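You operate a simulated robot arm through the tools that you are given. There is no shell and no other tool.

You are at the controls of a simulated robot arm. One attempt, no reset.

Task
Tip out the dirty pail and refill it with clean water.
Fine: empty the blue pail into the wash basin, stand it there under the tap, fill it about to its line at the yard tap, tap off, and stand it back on the barrel step.

Only the result counts: the job must be done as asked and must still hold three seconds after the hand-in. Knocking over, shifting, dropping, spilling or breaking anything else fails it.

Robot
A 7-joint arm with a three-finger gripper, fixed in place. Base frame: the origin is on the floor under the middle of its stand, x ahead of it, y to its left, z up; the work surface is at about z = 770. Readings come in mm, degrees, newtons and seconds.
It reaches about 1342 mm from its shoulder. Its first joint turns from -166.0 to 166.0 degrees. Payload 2.69 kg.
The TCP is the grasp point between the finger pads, 30 mm short of the fingertips. In the tool frame z runs along the fingers and y along their closing line. The gripper opens to 128 mm; its body begins 117 mm behind the TCP.
Orientation is that of the tool frame in the base frame, as a unit quaternion [x, y, z, w]. With the fingers straight down and closing along the base's y, the tool's x points along the base's -x, its y along +y and its z along -z.

Tools
- The arm moves only by the tool apply_moves. Its argument "targets" is a list of rows, each a list of 7 numbers: the shift along the tool's x, y, z in mm, then the turn, a rotation vector about the tool's x, y, z in degrees, then the finger opening in mm, from 0 to 128. In form: [[tx, ty, tz, ax, ay, az, hand], ...]. A call has 1 to 20 rows; each row is the pose to reach, as a shift and turn from the pose commanded when the call began, along the tool's axes at that moment. A row lasts 0.2 s, in which the tool goes at most 50 mm and 8.6 degrees; a call with a longer step from one row to the next is refused whole, and so is a gripper value outside its range. Where a pose cannot be reached the arm comes as near as it can. A force on the tool above 40 N (or 10 N above the force at the start of the call, whichever is more), or a blocked arm, ends the call early, and 0.2 s more pass. The fingers move at their own pace (about 127 mm/s each) and stop on an object; they squeeze with about 35 N. The grip force told is the motor's: it shows also when the fingers shut on nothing. Time passes only in rows, and 0.2 s behind the last, so rows that repeat a pose let the fingers close. It gives the time, the measured TCP pose, the force on the tool (base axes), the opening and the grip force at its end, in the units of the frame above (readings bear some noise), with the torque about the TCP (base axes, N m) and any sound that the robot's microphone picked up, and new pictures: "show" is both (left out), scene, wrist or none.
- Cameras (640 x 400 px; columns grow to the right, rows downward): "scene" is fixed at [220.3, 649.5, 1524.7]; the picture's right is [-0.65, -0.76, 0.00], its down [-0.46, 0.39, -0.80] and it looks along [0.61, -0.51, -0.61] (base axes); focal length 242 px, centre (320, 200). "wrist" rides on the gripper at [58, 54, -131] in the tool frame; the picture's right is [-0.68, 0.74, 0.00], its down [-0.62, -0.57, -0.55] and it looks along [-0.40, -0.37, 0.84] (tool axes); focal length 234 px, centre (320, 200). There is no depth. A picture from a camera that has moved, and an enlarged one, comes with that camera's place and axes in the base frame and with its lens.
- slide_trunk(by): moves the trunk up (or, below 0, down) by that many mm; the arm rides with it, the base frame stays. It gives what a move gives, with no picture.
- inspect(camera, box): a new picture of the part [left, top, right, bottom] of that camera's present view, enlarged. No time passes.
- finish_job(): hands the job in; it is judged then, once.

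Nothing tells you positions but the pictures and the camera data. Unless the task says otherwise, let go and move clear before handing in.

The tools are called after ">>>" as name(argument=value, ...) on one line, values as JSON. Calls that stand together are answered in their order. apply_moves: Moves the arm, as the interface text tells. Its arguments: {"type":"object","properties":{"targets":{"type":"array","items":{"type":"array","items":{"type":"number"}}},"show":{"type":"string","enum":["both","scene","wrist","none"]}},"required":["targets"]} The other tools are called the same way: slide_trunk (by) moves the trunk up or down; inspect (camera, box) takes an enlarged picture of a part of a camera's view; finish_job () hands the job in.

At the start:

```text
clock: 0.0
ee_pos: [680.8, -88.4, 1379.4]
orientation: [0.0, 1.0, 0.0, 0.0]
contact_force: [0.5, 0.0, -0.1]
ft_torque: [0.02, 0.0, 0.0]
grip_width: 128.1
grip_force: 0.1
trunk travel left (down, up): [-200.0, 150.0]
```

scene: 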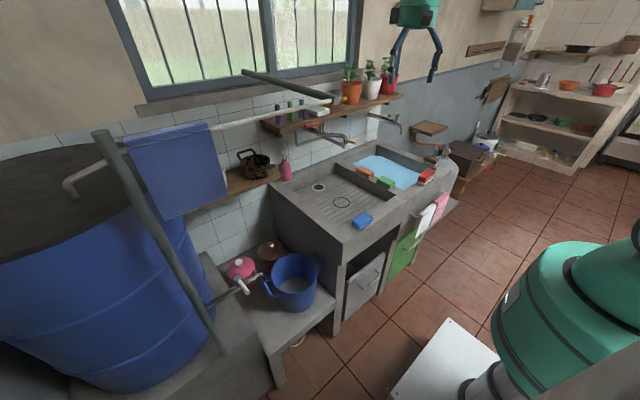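
wrist: 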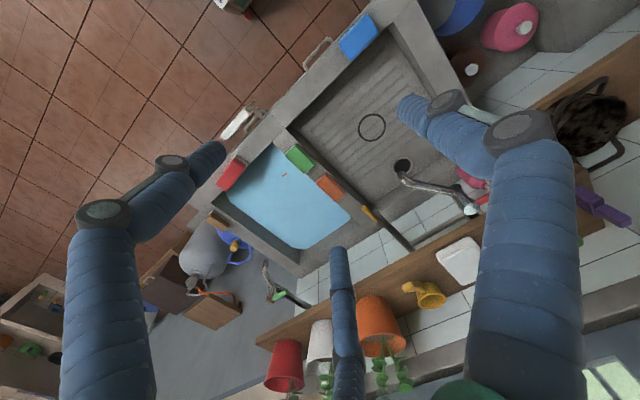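

I see a concrete wash sink with a drain half and a water-filled half, a blue pail on a low step beside the blue barrel, and taps on the wall. I'll look closer at the pail and the taps before moving.

>>> inspect(camera="scene", box=[200, 220, 360, 320])

>>> inspect(camera="scene", box=[260, 80, 460, 205])

>>> inspect(camera="scene", box=[380, 60, 540, 220])

>>> inspect(camera="wrist", box=[280, 0, 640, 240])

>>> inspect(camera="wrist", box=[100, 180, 340, 340])

```text
4.00 times, centred on (280, 270) of scene
camera zoom: at [220.3, 649.5, 1524.7], right [-0.65, -0.76, 0.0], down [-0.46, 0.39, -0.8], along [0.61, -0.51, -0.61], focal length 967 px, centre (480, -80)
```

zoom: 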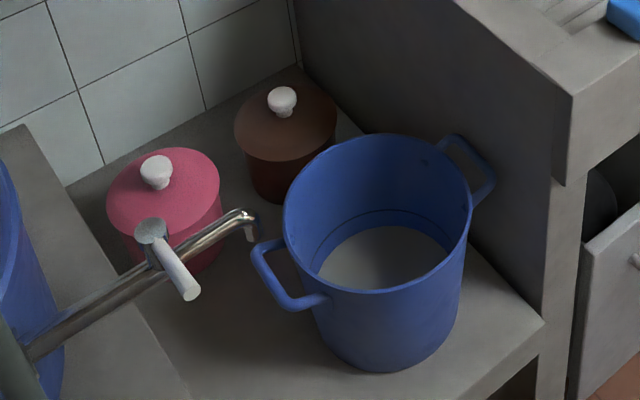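

```text
3.20 times, centred on (360, 142) of scene
camera zoom: at [220.3, 649.5, 1524.7], right [-0.65, -0.76, 0.0], down [-0.46, 0.39, -0.8], along [0.61, -0.51, -0.61], focal length 774 px, centre (192, 384)
```

zoom: 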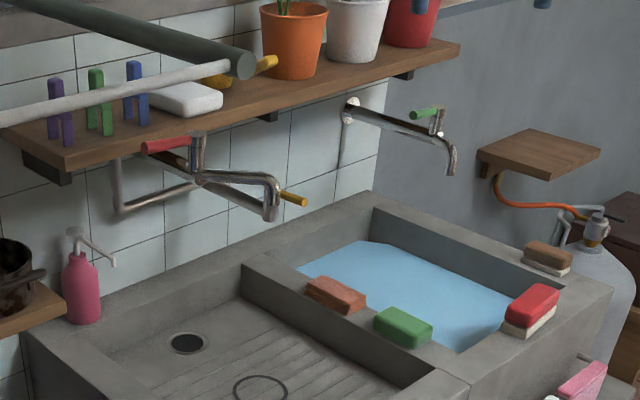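

```text
2.50 times, centred on (460, 140) of scene
camera zoom: at [220.3, 649.5, 1524.7], right [-0.65, -0.76, 0.0], down [-0.46, 0.39, -0.8], along [0.61, -0.51, -0.61], focal length 605 px, centre (-30, 350)
```

zoom: 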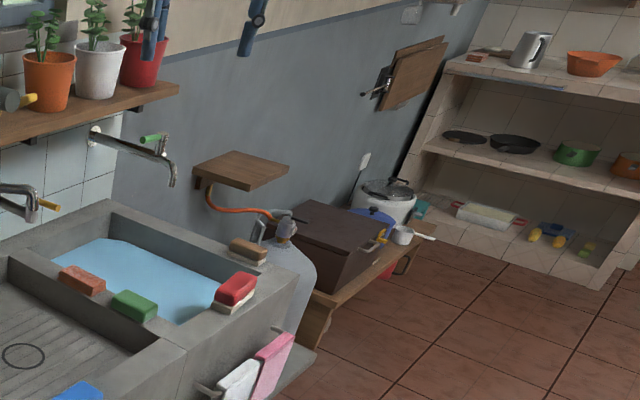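

```text
1.67 times, centred on (460, 120) of wrist
camera zoom: at [621.5, -34.3, 1509.9], right [0.68, 0.74, 0.0], down [0.62, -0.57, 0.55], along [0.4, -0.37, -0.84], focal length 390 px, centre (87, 333)
```

zoom: 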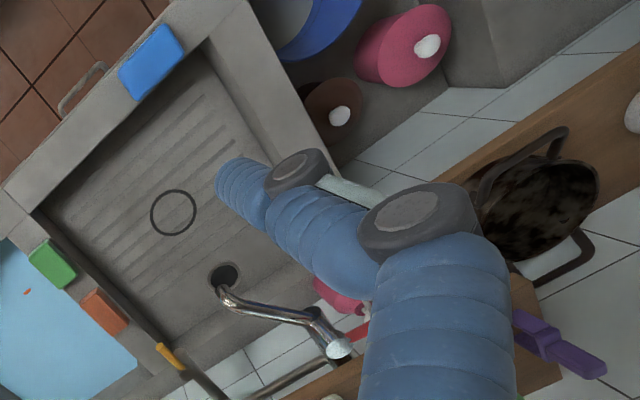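

```text
2.50 times, centred on (220, 260) of wrist
camera zoom: at [621.5, -34.3, 1509.9], right [0.68, 0.74, 0.0], down [0.62, -0.57, 0.55], along [0.4, -0.37, -0.84], focal length 585 px, centre (570, 50)
```

zoom: 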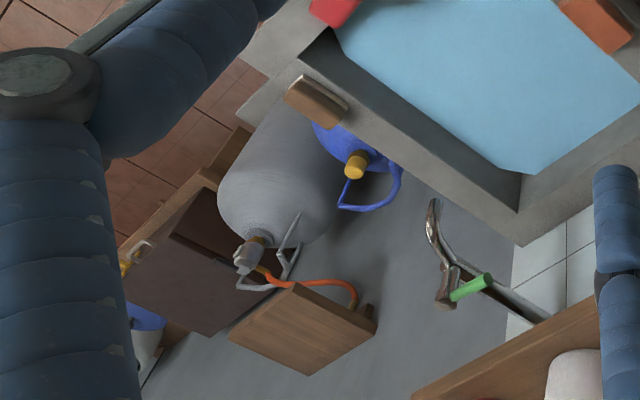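

The ring in the drain basin lies right under a tap outlet at roughly (890, -57, 1075), so that basin looks like the wash basin. I'll zoom in on the tap hardware and the pail.

>>> inspect(camera="scene", box=[290, 110, 370, 160])

>>> inspect(camera="wrist", box=[340, 140, 500, 240])

>>> inspect(camera="scene", box=[250, 240, 330, 320])

>>> inspect(camera="wrist", box=[400, 0, 560, 100])

>>> inspect(camera="scene", box=[200, 250, 280, 310])

>>> inspect(camera="scene", box=[320, 170, 480, 300])

```text
8.00 times, centred on (330, 135) of scene
camera zoom: at [220.3, 649.5, 1524.7], right [-0.65, -0.76, 0.0], down [-0.46, 0.39, -0.8], along [0.61, -0.51, -0.61], focal length 1935 px, centre (240, 720)
```

zoom: 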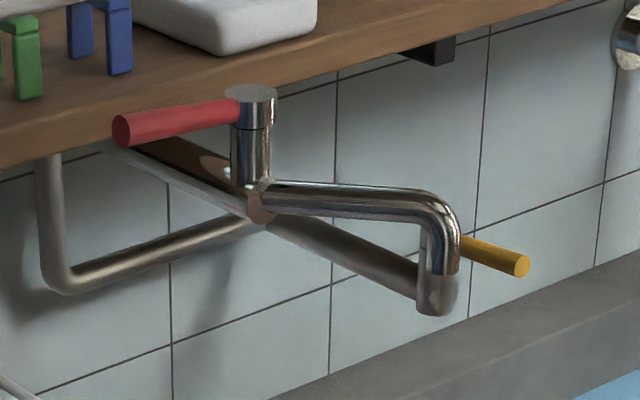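

```text
4.00 times, centred on (420, 190) of wrist
camera zoom: at [621.5, -34.3, 1509.9], right [0.68, 0.74, 0.0], down [0.62, -0.57, 0.55], along [0.4, -0.37, -0.84], focal length 937 px, centre (-80, 240)
```

zoom: 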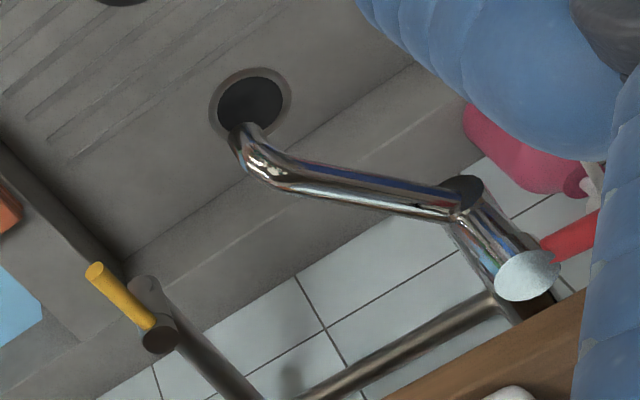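

```text
5.00 times, centred on (290, 280) of scene
camera zoom: at [220.3, 649.5, 1524.7], right [-0.65, -0.76, 0.0], down [-0.46, 0.39, -0.8], along [0.61, -0.51, -0.61], focal length 1209 px, centre (470, -200)
```

zoom: 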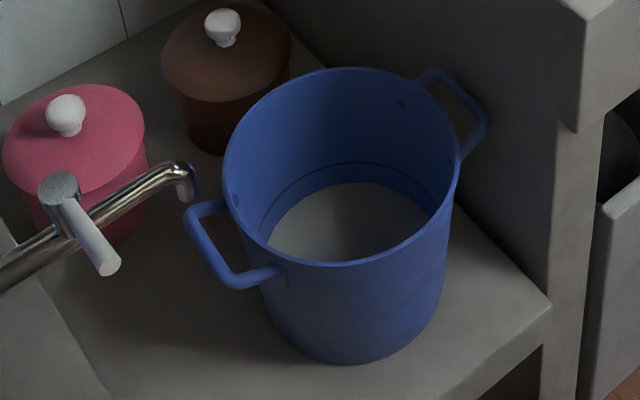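

```text
4.00 times, centred on (480, 50) of wrist
camera zoom: at [621.5, -34.3, 1509.9], right [0.68, 0.74, 0.0], down [0.62, -0.57, 0.55], along [0.4, -0.37, -0.84], focal length 937 px, centre (-320, 800)
```

zoom: 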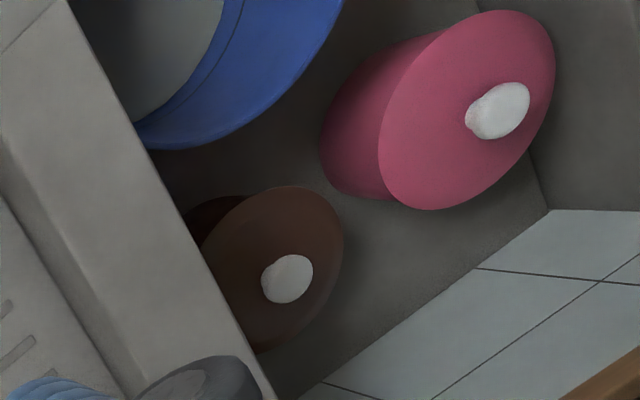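

```text
6.67 times, centred on (240, 280) of scene
camera zoom: at [220.3, 649.5, 1524.7], right [-0.65, -0.76, 0.0], down [-0.46, 0.39, -0.8], along [0.61, -0.51, -0.61], focal length 1612 px, centre (853, -333)
```

zoom: 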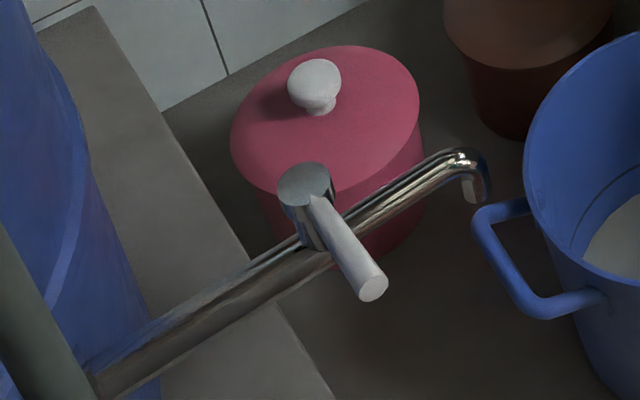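

```text
3.08 times, centred on (400, 235) of scene
camera zoom: at [220.3, 649.5, 1524.7], right [-0.65, -0.76, 0.0], down [-0.46, 0.39, -0.8], along [0.61, -0.51, -0.61], focal length 744 px, centre (74, 92)
```

zoom: 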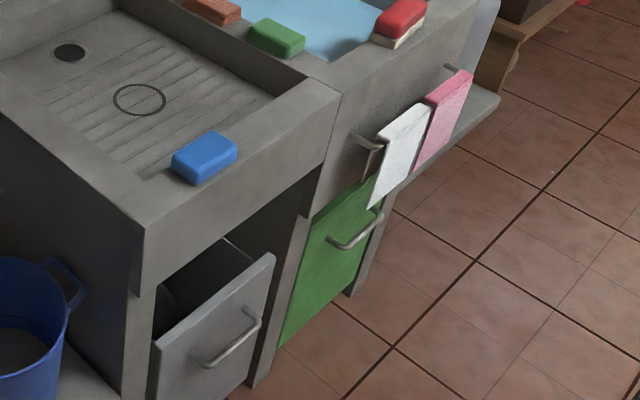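

The red-levered tap's spout is over the ring, and a yellow-levered tap sits further back; the pail has two side loops, on its +y and -y sides. First I'll close the hand in free air to learn how the three fingers look and move.

>>> apply_moves(targets=[[0, 0, 0, 0, 0, 0, 60], [0, 0, 0, 0, 0, 0, 60], [0, 0, 0, 0, 0, 0, 60]], show="both")

>>> apply_moves(targets=[[0, 0, 0, 0, 0, 0, 10], [0, 0, 0, 0, 0, 0, 10], [0, 0, 0, 0, 0, 0, 10]], show="both")

```text
clock: 0.8
ee_pos: [679.9, -89.4, 1379.5]
orientation: [0.0, 1.0, 0.0, 0.0]
contact_force: [0.6, 0.1, -0.4]
ft_torque: [0.0, -0.04, 0.01]
grip_width: 60.0
grip_force: 0.1
trunk travel left (down, up): [-200.0, 150.0]
camera wrist: at [621.5, -34.4, 1509.9], right [0.68, 0.74, 0.0], down [0.62, -0.57, 0.55], along [0.4, -0.37, -0.84], focal length 234 px, centre (320, 200)
```

scene: 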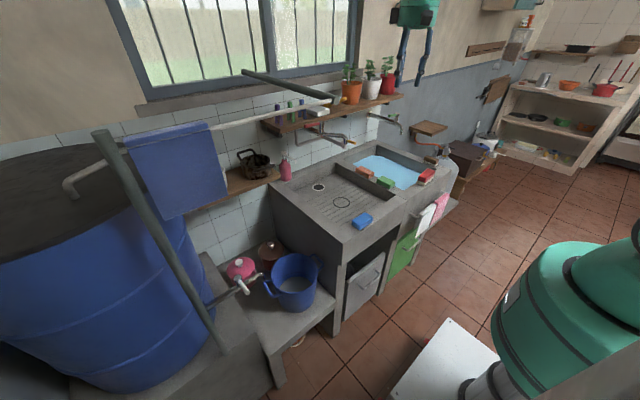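
wrist: 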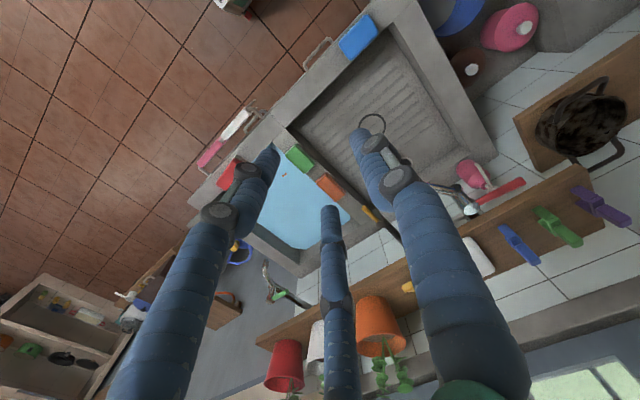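

```text
clock: 1.6
ee_pos: [679.6, -89.6, 1378.6]
orientation: [0.0, 1.0, 0.0, 0.0]
contact_force: [0.0, 0.6, 0.4]
ft_torque: [-0.05, 0.02, 0.0]
grip_width: 10.1
grip_force: 0.1
trunk travel left (down, up): [-200.0, 150.0]
camera wrist: at [621.5, -34.3, 1509.9], right [0.68, 0.74, 0.0], down [0.62, -0.57, 0.55], along [0.4, -0.37, -0.84], focal length 234 px, centre (320, 200)
```

scene: 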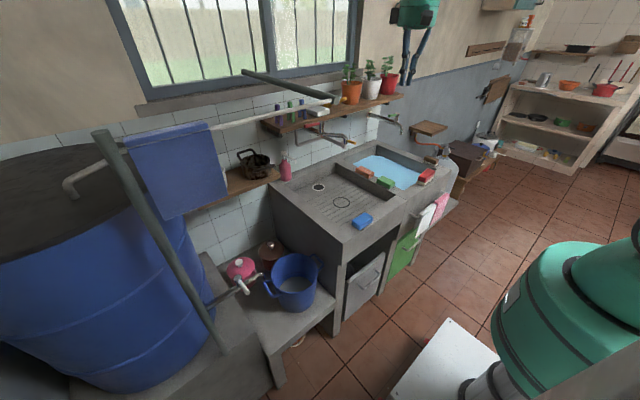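
wrist: 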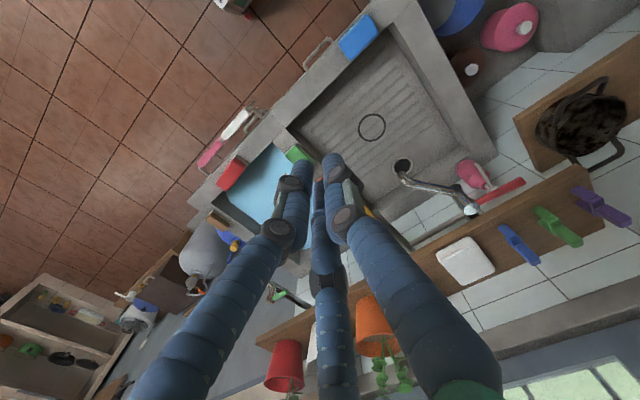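

The fingers converge toward the centre. I'll zoom in on the nearly closed hand to understand the pads.

>>> inspect(camera="wrist", box=[260, 140, 380, 215])

>>> inspect(camera="scene", box=[380, 0, 460, 90])

```text
5.33 times, centred on (320, 178) of wrist
camera zoom: at [621.5, -34.3, 1509.9], right [0.68, 0.74, 0.0], down [0.62, -0.57, 0.55], along [0.4, -0.37, -0.84], focal length 1249 px, centre (320, 320)
```

zoom: 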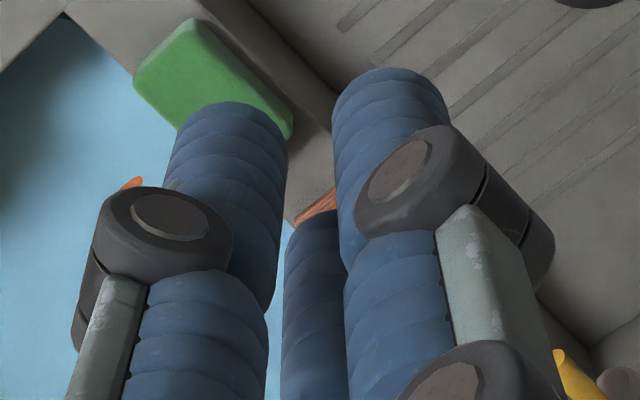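

```text
4.44 times, centred on (420, 45) of scene
camera zoom: at [220.3, 649.5, 1524.7], right [-0.65, -0.76, 0.0], down [-0.46, 0.39, -0.8], along [0.61, -0.51, -0.61], focal length 1075 px, centre (-124, 889)
```

zoom: 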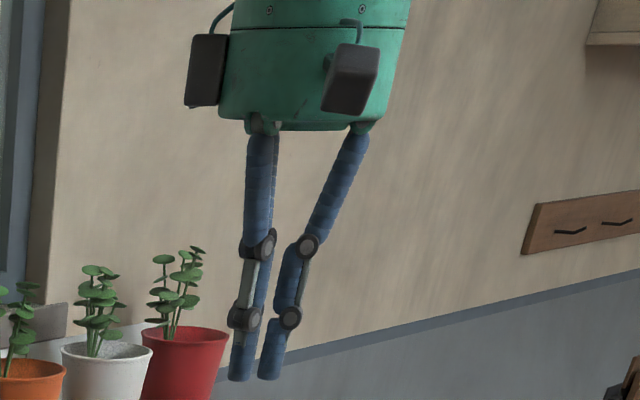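

The fingers are three round, slim digits closing radially (thumb on tool +y). I'll open the hand and swing the wrist camera round to look at the pail from the robot's side.

>>> apply_moves(targets=[[14.5, 11.7, 11.7, 0, 0, -8.2, 128], [29, 23.4, 23.4, 0, 0, -16.4, 128], [43.5, 35, 35, 0, 0, -24.6, 128], [58, 46.7, 46.7, 0, 0, -32.8, 128], [72.5, 58.4, 58.4, 0, 0, -41, 128], [87, 70, 70, 0, 0, -49.2, 128], [101.5, 81.7, 81.7, 0, 0, -57.4, 128], [116, 93.4, 93.4, 0, 0, -65.6, 128], [130.5, 105, 105, 0, 0, -73.8, 128], [145, 116.7, 116.7, 0, 0, -82, 128], [160, 128, 129, 0, 0, -90, 128], [160, 128, 129, 0, 0, -90, 128]], show="both")

```text
clock: 4.2
ee_pos: [520.9, 39.6, 1251.2]
orientation: [-0.707, 0.707, 0.0, -0.001]
contact_force: [-0.6, -0.2, 0.0]
ft_torque: [-0.01, 0.0, -0.07]
grip_width: 127.9
grip_force: 0.1
trunk travel left (down, up): [-200.0, 150.0]
camera wrist: at [465.8, -18.6, 1381.0], right [-0.74, 0.68, 0.0], down [0.56, 0.62, 0.55], along [0.37, 0.4, -0.84], focal length 234 px, centre (320, 200)
```

scene: 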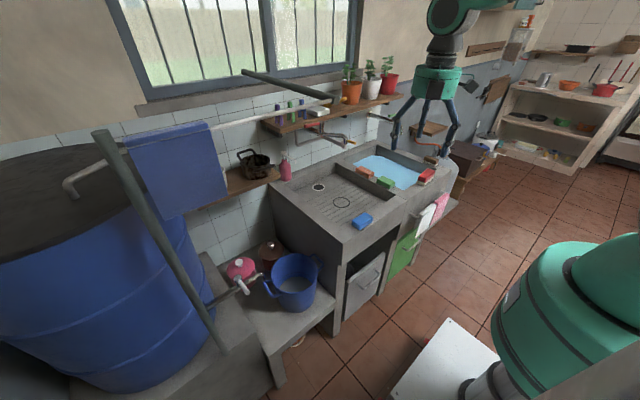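
wrist: 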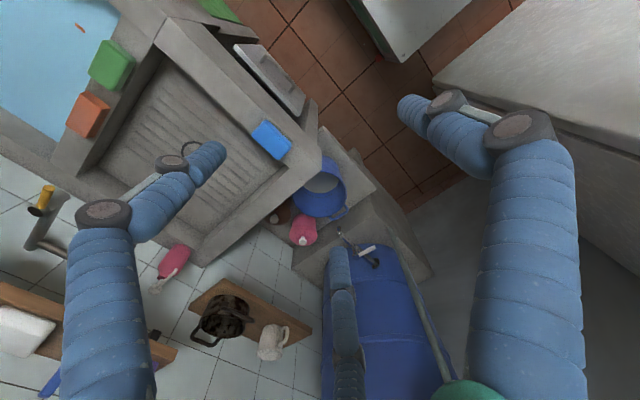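

The pail is now visible past the sink corner, with the barrel tap next to it. I'll enlarge that area for measurements.

>>> inspect(camera="wrist", box=[260, 130, 420, 270])

>>> inspect(camera="wrist", box=[0, 40, 340, 260])

>>> inspect(camera="wrist", box=[240, 220, 480, 400])

```text
2.86 times, centred on (340, 200) of wrist
camera zoom: at [465.8, -18.6, 1381.0], right [-0.74, 0.68, 0.0], down [0.56, 0.62, 0.55], along [0.37, 0.4, -0.84], focal length 669 px, centre (263, 200)
```

zoom: 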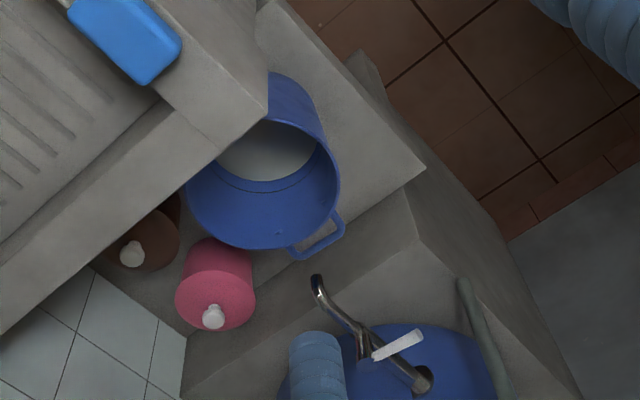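

```text
1.82 times, centred on (170, 150) of wrist
camera zoom: at [465.8, -18.6, 1381.0], right [-0.74, 0.68, 0.0], down [0.56, 0.62, 0.55], along [0.37, 0.4, -0.84], focal length 426 px, centre (593, 291)
```

zoom: 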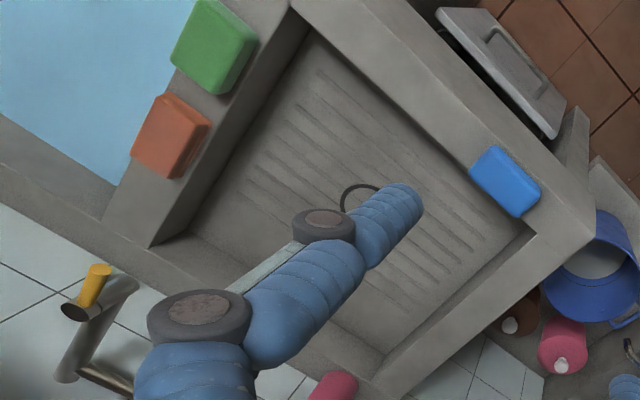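

```text
2.22 times, centred on (360, 310) of wrist
camera zoom: at [465.8, -18.6, 1381.0], right [-0.74, 0.68, 0.0], down [0.56, 0.62, 0.55], along [0.37, 0.4, -0.84], focal length 520 px, centre (231, -44)
```

zoom: 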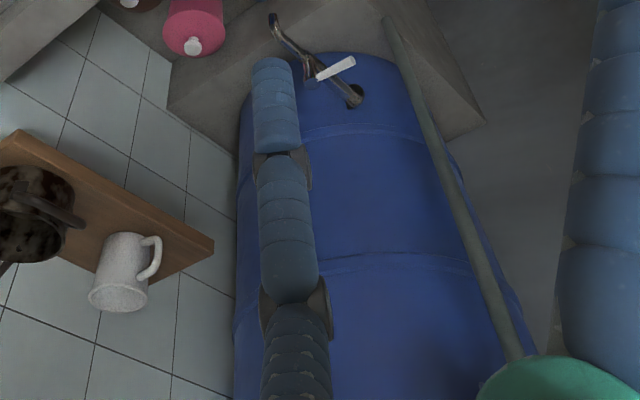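

I've located the pail (rim centre about (776, 322, 647), radius ~102, ~162 tall, standing on the step at z≈483). Next I'll check the finger shape and the pail handle at higher zoom.

>>> inspect(camera="scene", box=[370, 40, 490, 170])

>>> inspect(camera="wrist", box=[295, 160, 365, 230])

>>> inspect(camera="scene", box=[255, 265, 295, 305])

```text
3.08 times, centred on (430, 105) of scene
camera zoom: at [220.3, 649.5, 1524.7], right [-0.65, -0.76, 0.0], down [-0.46, 0.39, -0.8], along [0.61, -0.51, -0.61], focal length 744 px, centre (-18, 492)
```

zoom: 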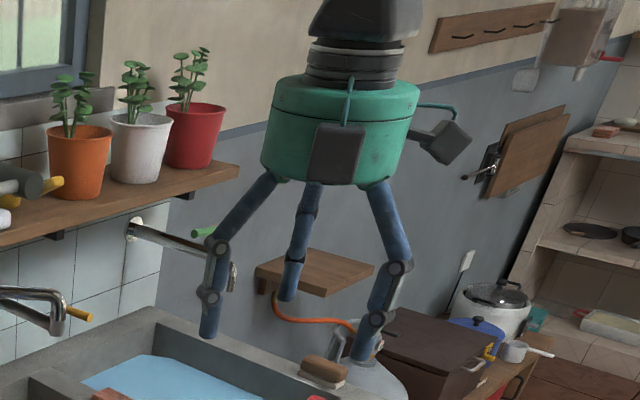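

```text
5.71 times, centred on (330, 195) of wrist
camera zoom: at [465.8, -18.6, 1381.0], right [-0.74, 0.68, 0.0], down [0.56, 0.62, 0.55], along [0.37, 0.4, -0.84], focal length 1338 px, centre (263, 229)
```

zoom: 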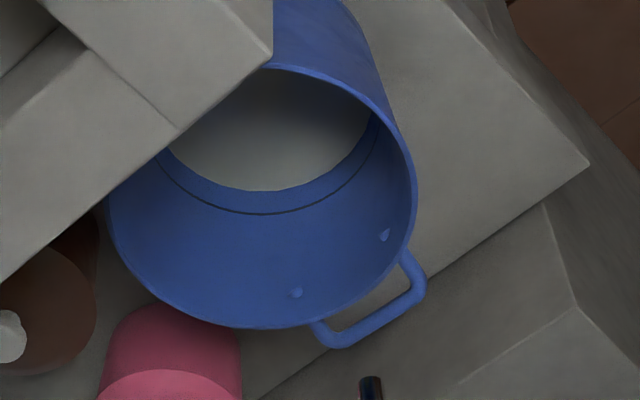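

```text
10.00 times, centred on (275, 285) of scene
camera zoom: at [220.3, 649.5, 1524.7], right [-0.65, -0.76, 0.0], down [-0.46, 0.39, -0.8], along [0.61, -0.51, -0.61], focal length 2418 px, centre (770, -650)
```

zoom: 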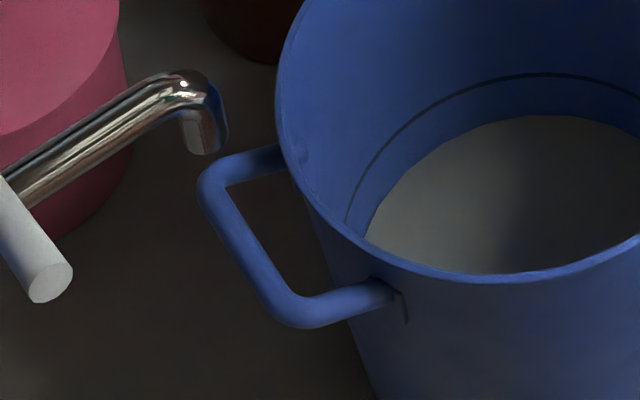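

Measurements so far: sink rim at z≈840, basin floor ≈768, pail on the step, and a clothes rail at x≈682, z≈1360–1390 (y 227–675) that I must stay under. I'll move in low from the robot's side to above the pail's near wall and look.

>>> apply_moves(targets=[[-23.5, 0, 29, 0, 0, 0, 100], [-47, 0, 58, 0, 0, 0, 100], [-70, 0, 88, 0, 0, 0, 100], [-94, 0, 117, 0, 0, 0, 100], [-117, 0, 146, 0, 0, 0, 100], [-141, 0, 175, 0, 0, 0, 100], [-164, 0, 205, 0, 0, 0, 100], [-188, 0, 234, 0, 0, 0, 100], [-211, 0, 263, 0, 0, 0, 100], [-235, 0, 292, 0, 0, 0, 100], [-258, 0, 322, 0, 0, 0, 100], [-282, 0, 351, 0, 0, 0, 100], [-282, -20, 391, 0, 0, 0, 100], [-282, -40, 431, 0, 0, 0, 100], [-282, -40, 431, 0, 0, 0, 100]], show="both")

```text
clock: 7.4
ee_pos: [561.4, 321.0, 817.5]
orientation: [0.707, -0.707, 0.0, 0.0]
contact_force: [0.8, 0.5, -0.6]
ft_torque: [0.0, 0.07, 0.0]
grip_width: 99.9
grip_force: 0.0
trunk travel left (down, up): [-200.0, 150.0]
camera wrist: at [506.9, 264.0, 948.9], right [-0.74, 0.68, 0.0], down [0.57, 0.62, 0.55], along [0.37, 0.4, -0.84], focal length 234 px, centre (320, 200)
```

scene: 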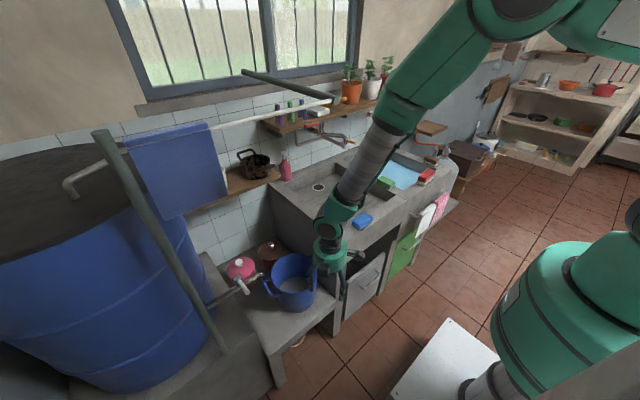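
wrist: 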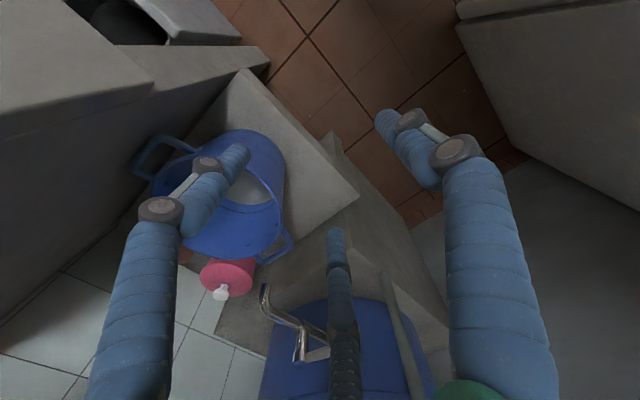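

I can see the whole pail now, with both handles. I'll zoom in to refine its position.

>>> inspect(camera="wrist", box=[110, 100, 310, 300])

>>> inspect(camera="scene", box=[240, 220, 360, 320])

```text
2.00 times, centred on (210, 200) of wrist
camera zoom: at [506.9, 264.0, 948.9], right [-0.74, 0.68, 0.0], down [0.57, 0.62, 0.55], along [0.37, 0.4, -0.84], focal length 468 px, centre (540, 200)
```

zoom: 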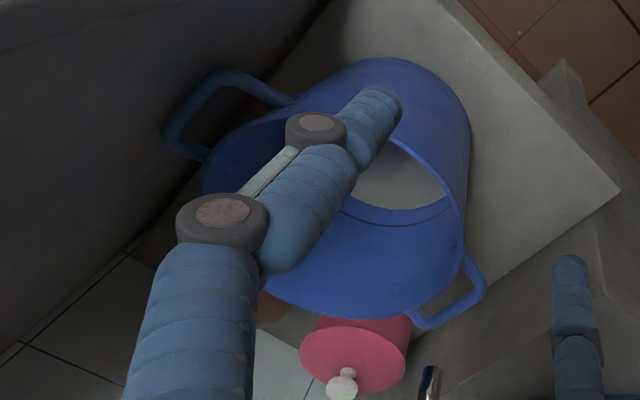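

```text
4.00 times, centred on (300, 270) of scene
camera zoom: at [220.3, 649.5, 1524.7], right [-0.65, -0.76, 0.0], down [-0.46, 0.39, -0.8], along [0.61, -0.51, -0.61], focal length 967 px, centre (400, -80)
```

zoom: 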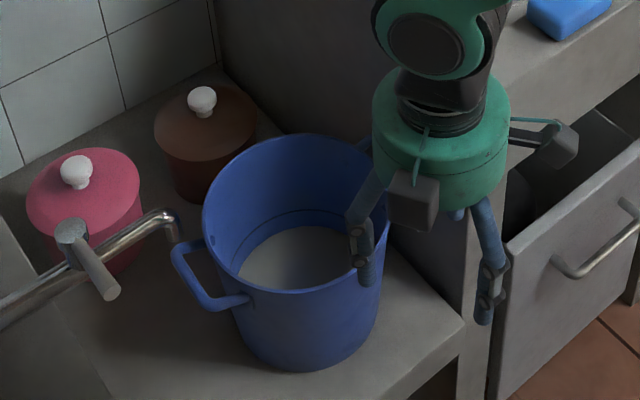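

Pail centre refined to about (779, 322), rim z≈644, radius ≈102; the near wall is at x≈677. I'll move over that wall and check before descending.

>>> apply_moves(targets=[[0, -20, 20, 0, 0, 0, 100], [0, -45, 40, 0, 0, 0, 100], [0, -70, 58, 0, 0, 0, 100], [0, -95, 70, 0, 0, 0, 100], [0, -115, 78, 0, 0, 0, 100], [0, -127, 80, 0, 0, 0, 100], [0, -127, 80, 0, 0, 0, 100]], show="both")

```text
clock: 9.0
ee_pos: [686.2, 322.1, 739.7]
orientation: [0.707, -0.707, 0.0, 0.0]
contact_force: [1.2, -0.2, 0.4]
ft_torque: [-0.02, 0.04, 0.01]
grip_width: 100.1
grip_force: 0.0
trunk travel left (down, up): [-200.0, 150.0]
camera wrist: at [633.2, 264.3, 870.2], right [-0.74, 0.68, 0.0], down [0.57, 0.62, 0.55], along [0.37, 0.4, -0.84], focal length 234 px, centre (320, 200)
```

scene: 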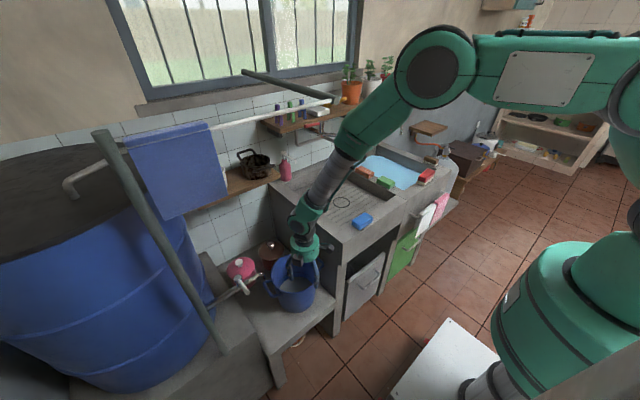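
wrist: 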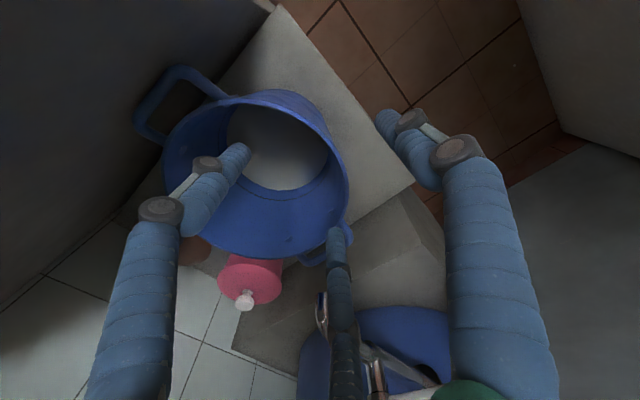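

The wall sits between thumb and fingers as planned. Descending so the tips go about 55 mm below the rim.

>>> apply_moves(targets=[[0, 0, 20, 0, 0, 0, 100], [0, 0, 40, 0, 0, 0, 100], [0, 0, 60, 0, 0, 0, 100], [0, 0, 80, 0, 0, 0, 100], [0, 0, 100, 0, 0, 0, 100], [0, 0, 120, 0, 0, 0, 100], [0, 0, 120, 0, 0, 0, 100]], show="both")

```text
clock: 10.6
ee_pos: [688.1, 321.5, 619.1]
orientation: [0.708, -0.706, 0.0, 0.0]
contact_force: [0.6, -0.1, -0.9]
ft_torque: [0.0, 0.04, -0.02]
grip_width: 99.9
grip_force: 0.2
trunk travel left (down, up): [-200.0, 150.0]
camera wrist: at [633.2, 263.6, 749.9], right [-0.74, 0.68, 0.0], down [0.57, 0.62, 0.55], along [0.37, 0.4, -0.84], focal length 234 px, centre (320, 200)
```

scene: 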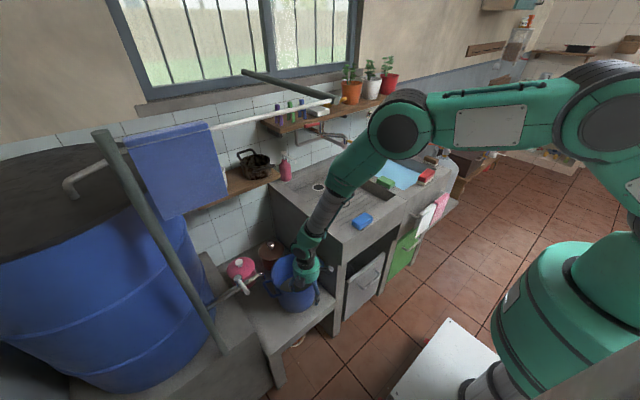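
wrist: 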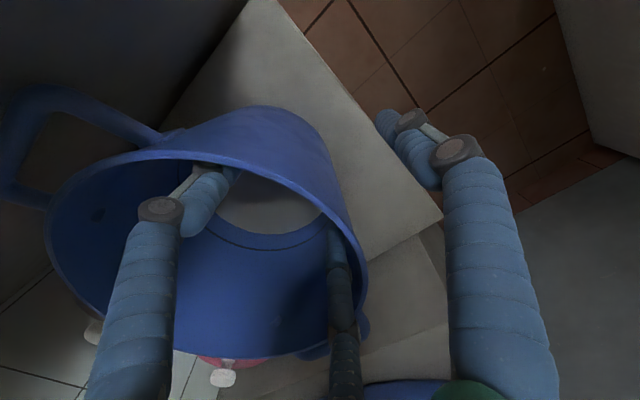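

The rim seems about 7 mm further out than estimated (near wall x≈685). Let me zoom in to confirm before closing.

>>> inspect(camera="wrist", box=[140, 90, 460, 310])

>>> inspect(camera="scene", box=[240, 220, 360, 320])

```text
1.82 times, centred on (300, 200) of wrist
camera zoom: at [633.2, 263.6, 749.9], right [-0.74, 0.68, 0.0], down [0.57, 0.62, 0.55], along [0.37, 0.4, -0.84], focal length 426 px, centre (356, 200)
```

zoom: 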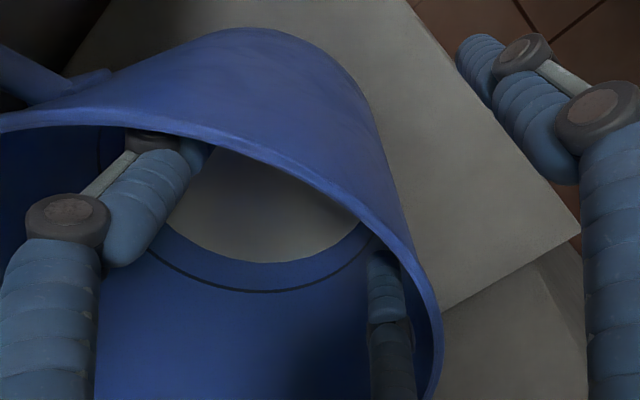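

```text
4.00 times, centred on (300, 270) of scene
camera zoom: at [220.3, 649.5, 1524.7], right [-0.65, -0.76, 0.0], down [-0.46, 0.39, -0.8], along [0.61, -0.51, -0.61], focal length 967 px, centre (400, -80)
```

zoom: 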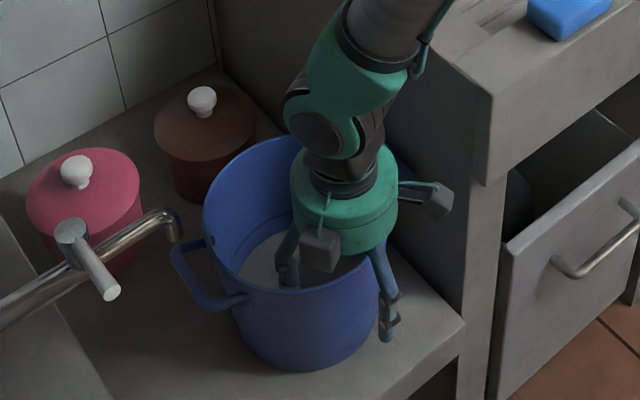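

The wall is nicely centred for a pinch. Closing the fingers now.

>>> apply_moves(targets=[[0, 0, 0, 0, 0, 0, 60], [0, 0, 0, 0, 0, 0, 30], [0, 0, 0, 0, 0, 0, 0], [0, 0, 0, 0, 0, 0, 0], [0, 0, 0, 0, 0, 0, 0], [0, 0, 0, 0, 0, 0, 0]], show="both")

```text
clock: 12.0
ee_pos: [688.7, 321.3, 620.1]
orientation: [-0.707, 0.707, -0.001, 0.0]
contact_force: [5.9, -0.9, 4.6]
ft_torque: [0.13, -2.42, -0.16]
grip_width: 12.5
grip_force: 34.4
trunk travel left (down, up): [-200.0, 150.0]
camera wrist: at [633.6, 263.7, 750.7], right [-0.74, 0.68, 0.0], down [0.57, 0.61, 0.55], along [0.37, 0.4, -0.84], focal length 234 px, centre (320, 200)
```

scene: 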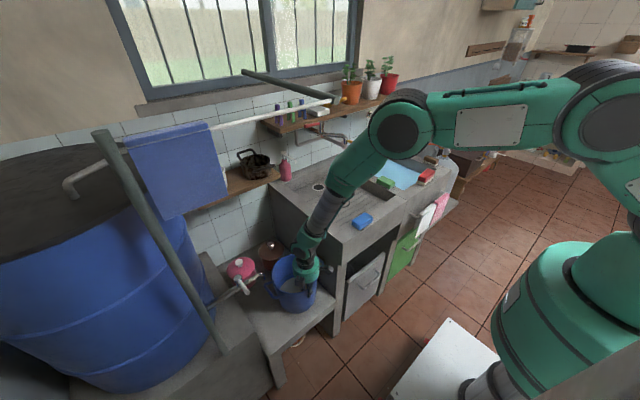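
wrist: 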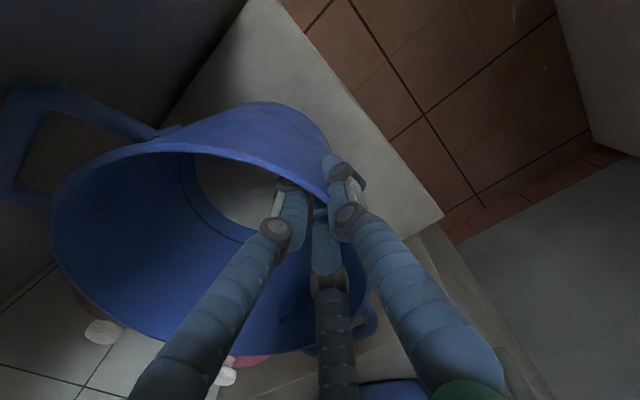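

Good pinch (34 N, pail about 0.9 kg by the torque). The barrel spout tip hangs over the +y handle (~(801, 450, 700)), so I'll lift only a little, then draw the pail back toward me before raising it.

>>> apply_moves(targets=[[0, 0, -5, 0, 0, 0, 0], [0, 0, -10, 0, 0, 0, 0], [0, 0, -15, 0, 0, 0, 0], [0, 0, -20, 0, 0, 0, 0], [0, 0, -25, 0, 0, 0, 0], [0, 0, -25, 0, 0, 0, 0]], show="both")

```text
clock: 13.4
ee_pos: [688.0, 321.3, 644.2]
orientation: [0.707, -0.707, -0.001, 0.0]
contact_force: [-2.2, -0.3, -0.5]
ft_torque: [0.0, 0.05, -0.01]
grip_width: 8.0
grip_force: 34.6
trunk travel left (down, up): [-200.0, 150.0]
camera wrist: at [633.8, 263.7, 775.0], right [-0.74, 0.68, 0.0], down [0.57, 0.62, 0.55], along [0.37, 0.4, -0.84], focal length 234 px, centre (320, 200)
```

scene: 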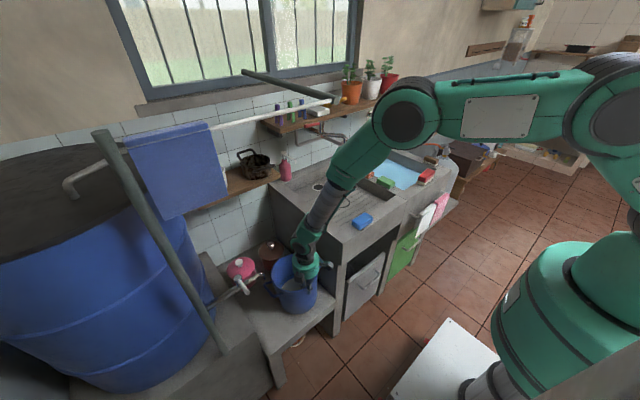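
wrist: 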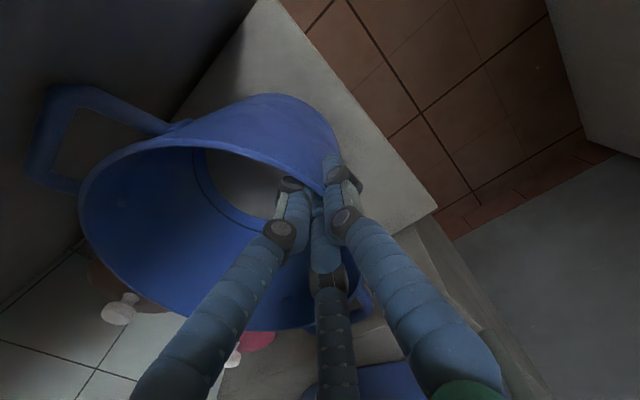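

The load didn't come onto the hand (force ~0), so the fingers may have slid up the wall. Let me look closely.

>>> inspect(camera="wrist", box=[200, 100, 440, 280])

>>> inspect(camera="scene", box=[240, 220, 360, 320])

```text
2.22 times, centred on (320, 190) of wrist
camera zoom: at [633.8, 263.7, 775.0], right [-0.74, 0.68, 0.0], down [0.57, 0.62, 0.55], along [0.37, 0.4, -0.84], focal length 520 px, centre (320, 222)
```

zoom: 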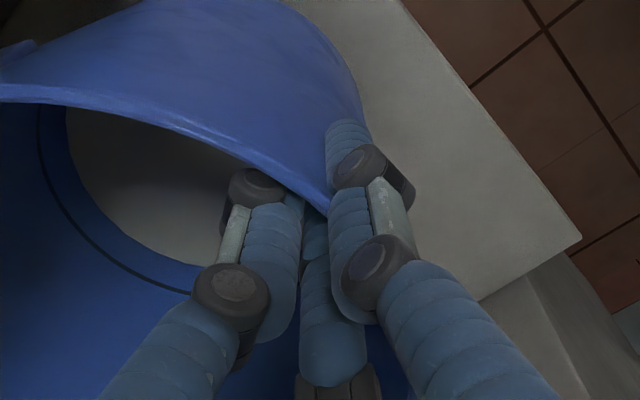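

```text
4.00 times, centred on (300, 270) of scene
camera zoom: at [220.3, 649.5, 1524.7], right [-0.65, -0.76, 0.0], down [-0.46, 0.39, -0.8], along [0.61, -0.51, -0.61], focal length 967 px, centre (400, -80)
```

zoom: 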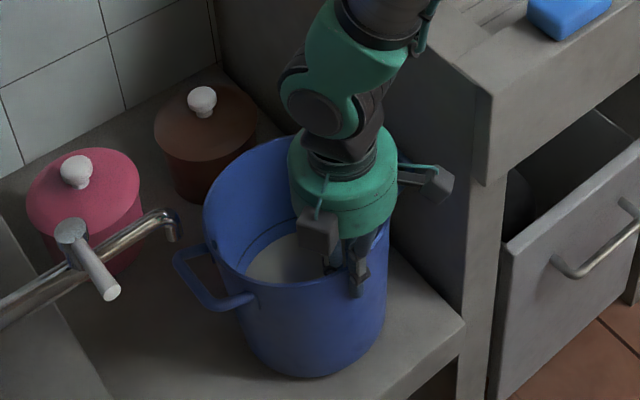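

The pail stayed down and the fingers slid. I'll test the friction with a tiny further lift and read the force right away.

>>> apply_moves(targets=[[0, 0, -4, 0, 0, 0, 0]], show="none")

>>> apply_moves(targets=[[0, 0, -3, 0, 0, 0, 0]], show="wrist")

```text
clock: 13.8
ee_pos: [687.1, 320.3, 647.2]
orientation: [0.708, -0.706, -0.001, 0.001]
contact_force: [-0.1, -0.5, -9.8]
ft_torque: [0.01, 0.81, 0.02]
grip_width: 8.2
grip_force: 35.2
trunk travel left (down, up): [-200.0, 150.0]
```

```text
clock: 14.2
ee_pos: [689.1, 320.1, 651.1]
orientation: [0.707, -0.707, 0.0, 0.0]
contact_force: [0.3, -0.8, -8.6]
ft_torque: [0.01, 0.79, -0.02]
grip_width: 8.6
grip_force: 34.8
trunk travel left (down, up): [-200.0, 150.0]
camera wrist: at [633.5, 263.2, 781.4], right [-0.74, 0.68, 0.0], down [0.57, 0.62, 0.55], along [0.37, 0.4, -0.84], focal length 234 px, centre (320, 200)
```

wrist: 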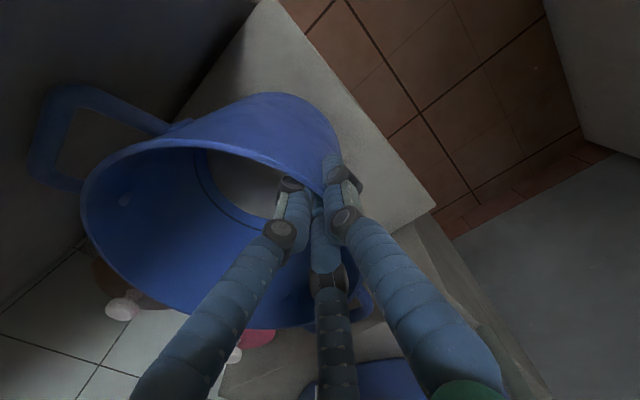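

Now the pail hangs from the hand (about 8.7 N, 0.8 N·m steady). I'll raise a few mm more and check that it's not slipping.

>>> apply_moves(targets=[[0, 0, -4, 0, 0, 0, 0], [0, 0, -8, 0, 0, 0, 0], [0, 0, -12, 0, 0, 0, 0], [0, 0, -12, 0, 0, 0, 0]], show="both")

>>> inspect(camera="scene", box=[240, 220, 360, 320])

```text
clock: 15.2
ee_pos: [687.8, 320.5, 663.1]
orientation: [0.708, -0.707, 0.001, 0.0]
contact_force: [0.6, 0.7, -9.5]
ft_torque: [0.03, 0.8, 0.01]
grip_width: 8.3
grip_force: 34.9
trunk travel left (down, up): [-200.0, 150.0]
camera wrist: at [633.5, 263.3, 793.6], right [-0.74, 0.68, 0.0], down [0.57, 0.62, 0.55], along [0.37, 0.4, -0.84], focal length 234 px, centre (320, 200)
```

scene: 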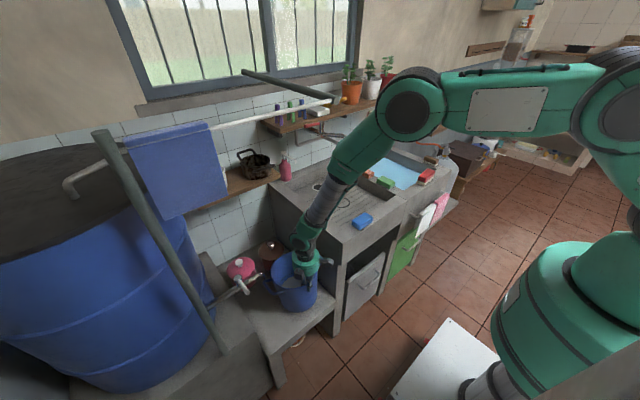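
wrist: 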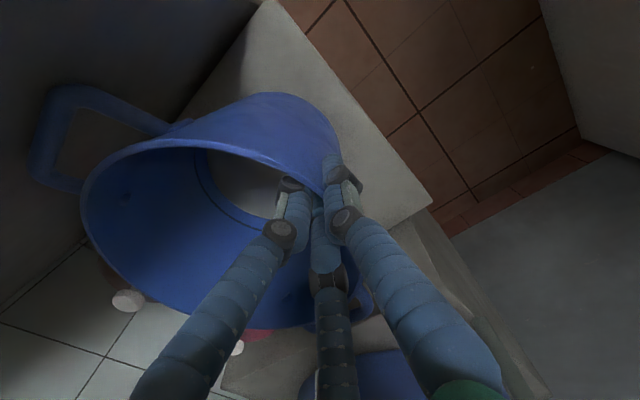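

```text
4.00 times, centred on (300, 270) of scene
camera zoom: at [220.3, 649.5, 1524.7], right [-0.65, -0.76, 0.0], down [-0.46, 0.39, -0.8], along [0.61, -0.51, -0.61], focal length 967 px, centre (400, -80)
```

zoom: 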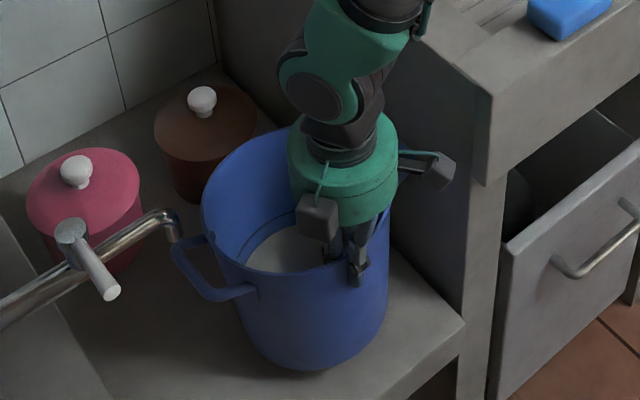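

The pail moves rigidly with the hand. Now drawing it straight back toward the robot, clear of the barrel spout.

>>> apply_moves(targets=[[0, 6, 0, 0, 0, 0, 0], [0, 16, 0, 0, 0, 0, 0], [0, 30, 0, 0, 0, 0, 0], [0, 46, 0, 0, 0, 0, 0], [0, 64, 0, 0, 0, 0, 0], [0, 82, 0, 0, 0, 0, 0], [0, 100, 0, 0, 0, 0, 0], [0, 118, 0, 0, 0, 0, 0], [0, 134, -4, 0, 0, 0, 0], [0, 148, -10, 0, 0, 0, 0], [0, 158, -18, 0, 0, 0, 0], [0, 164, -26, 0, 0, 0, 0], [0, 166, -30, 0, 0, 0, 0], [0, 166, -30, 0, 0, 0, 0]], show="both")

```text
clock: 18.2
ee_pos: [521.1, 321.5, 691.2]
orientation: [-0.707, 0.707, 0.0, 0.0]
contact_force: [0.0, -0.5, -9.7]
ft_torque: [0.01, 0.79, -0.02]
grip_width: 8.3
grip_force: 34.7
trunk travel left (down, up): [-200.0, 150.0]
camera wrist: at [467.2, 264.1, 823.4], right [-0.74, 0.68, 0.0], down [0.57, 0.62, 0.55], along [0.37, 0.4, -0.84], focal length 234 px, centre (320, 200)
```

scene: 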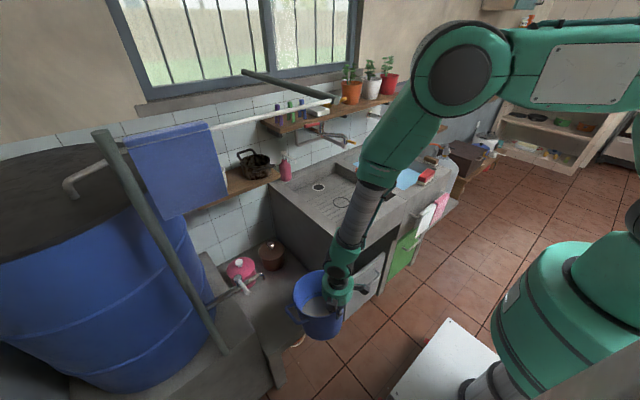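
wrist: 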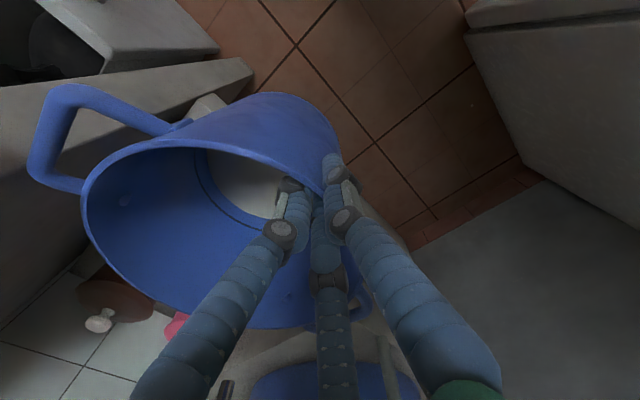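

The pail hangs steadily. Next I'll raise it above sink-rim height here, clear of the rail, before swinging over to the basin.

>>> apply_moves(targets=[[0, 0, -8, 0, 0, 0, 0], [0, 0, -24, 0, 0, 0, 0], [0, 0, -46, 0, 0, 0, 0], [0, 0, -70, 0, 0, 0, 0], [0, 0, -95, 0, 0, 0, 0], [0, 0, -120, 0, 0, 0, 0], [0, 0, -145, 0, 0, 0, 0], [0, 0, -170, 0, 0, 0, 0], [0, 0, -195, 0, 0, 0, 0], [0, 0, -220, 0, 0, 0, 0], [0, 0, -245, 0, 0, 0, 0], [0, 0, -270, 0, 0, 0, 0], [0, 0, -295, 0, 0, 0, 0], [0, 0, -320, 0, 0, 0, 0], [0, 0, -340, 0, 0, 0, 0], [0, 0, -352, 0, 0, 0, 0], [0, 0, -358, 0, 0, 0, 0], [0, 0, -358, 0, 0, 0, 0]], show="both")

```text
clock: 22.0
ee_pos: [522.1, 321.1, 1051.1]
orientation: [0.707, -0.707, 0.0, 0.0]
contact_force: [0.1, 0.4, -9.6]
ft_torque: [-0.01, 0.78, -0.02]
grip_width: 8.1
grip_force: 34.9
trunk travel left (down, up): [-200.0, 150.0]
camera wrist: at [468.0, 263.2, 1181.6], right [-0.74, 0.68, 0.0], down [0.57, 0.62, 0.55], along [0.37, 0.4, -0.84], focal length 234 px, centre (320, 200)
```

scene: 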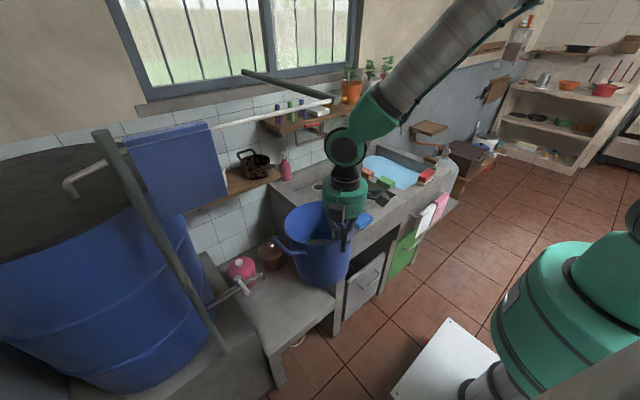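
wrist: 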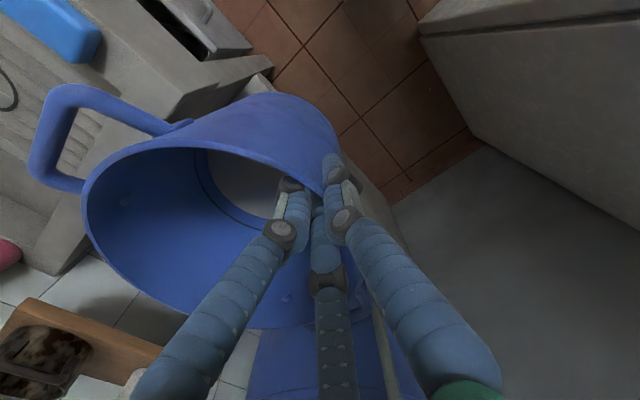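

The pail is up at basin height. Let me check its attitude before crossing over the sink.

>>> inspect(camera="scene", box=[250, 170, 390, 300])

>>> inspect(camera="wrist", box=[0, 60, 420, 340])

```text
3.08 times, centred on (320, 235) of scene
camera zoom: at [220.3, 649.5, 1524.7], right [-0.65, -0.76, 0.0], down [-0.46, 0.39, -0.8], along [0.61, -0.51, -0.61], focal length 744 px, centre (320, 92)
```

zoom: 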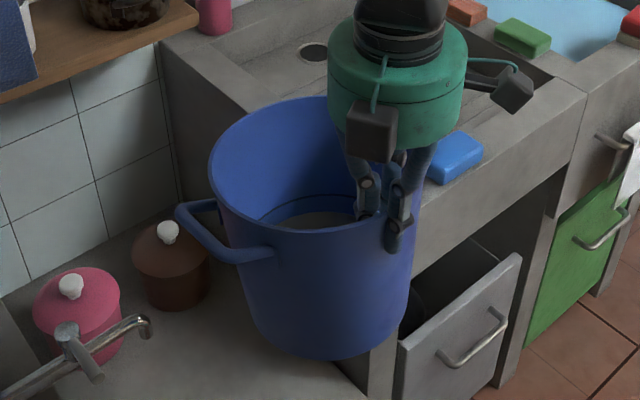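

```text
1.43 times, centred on (210, 200) of wrist
camera zoom: at [468.0, 263.2, 1181.6], right [-0.74, 0.68, 0.0], down [0.57, 0.62, 0.55], along [0.37, 0.4, -0.84], focal length 334 px, centre (477, 200)
```

zoom: 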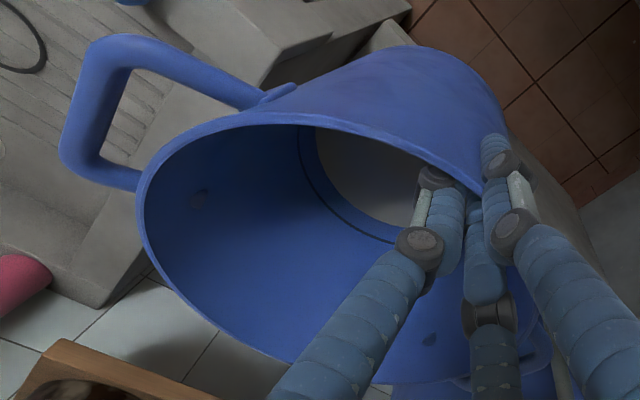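

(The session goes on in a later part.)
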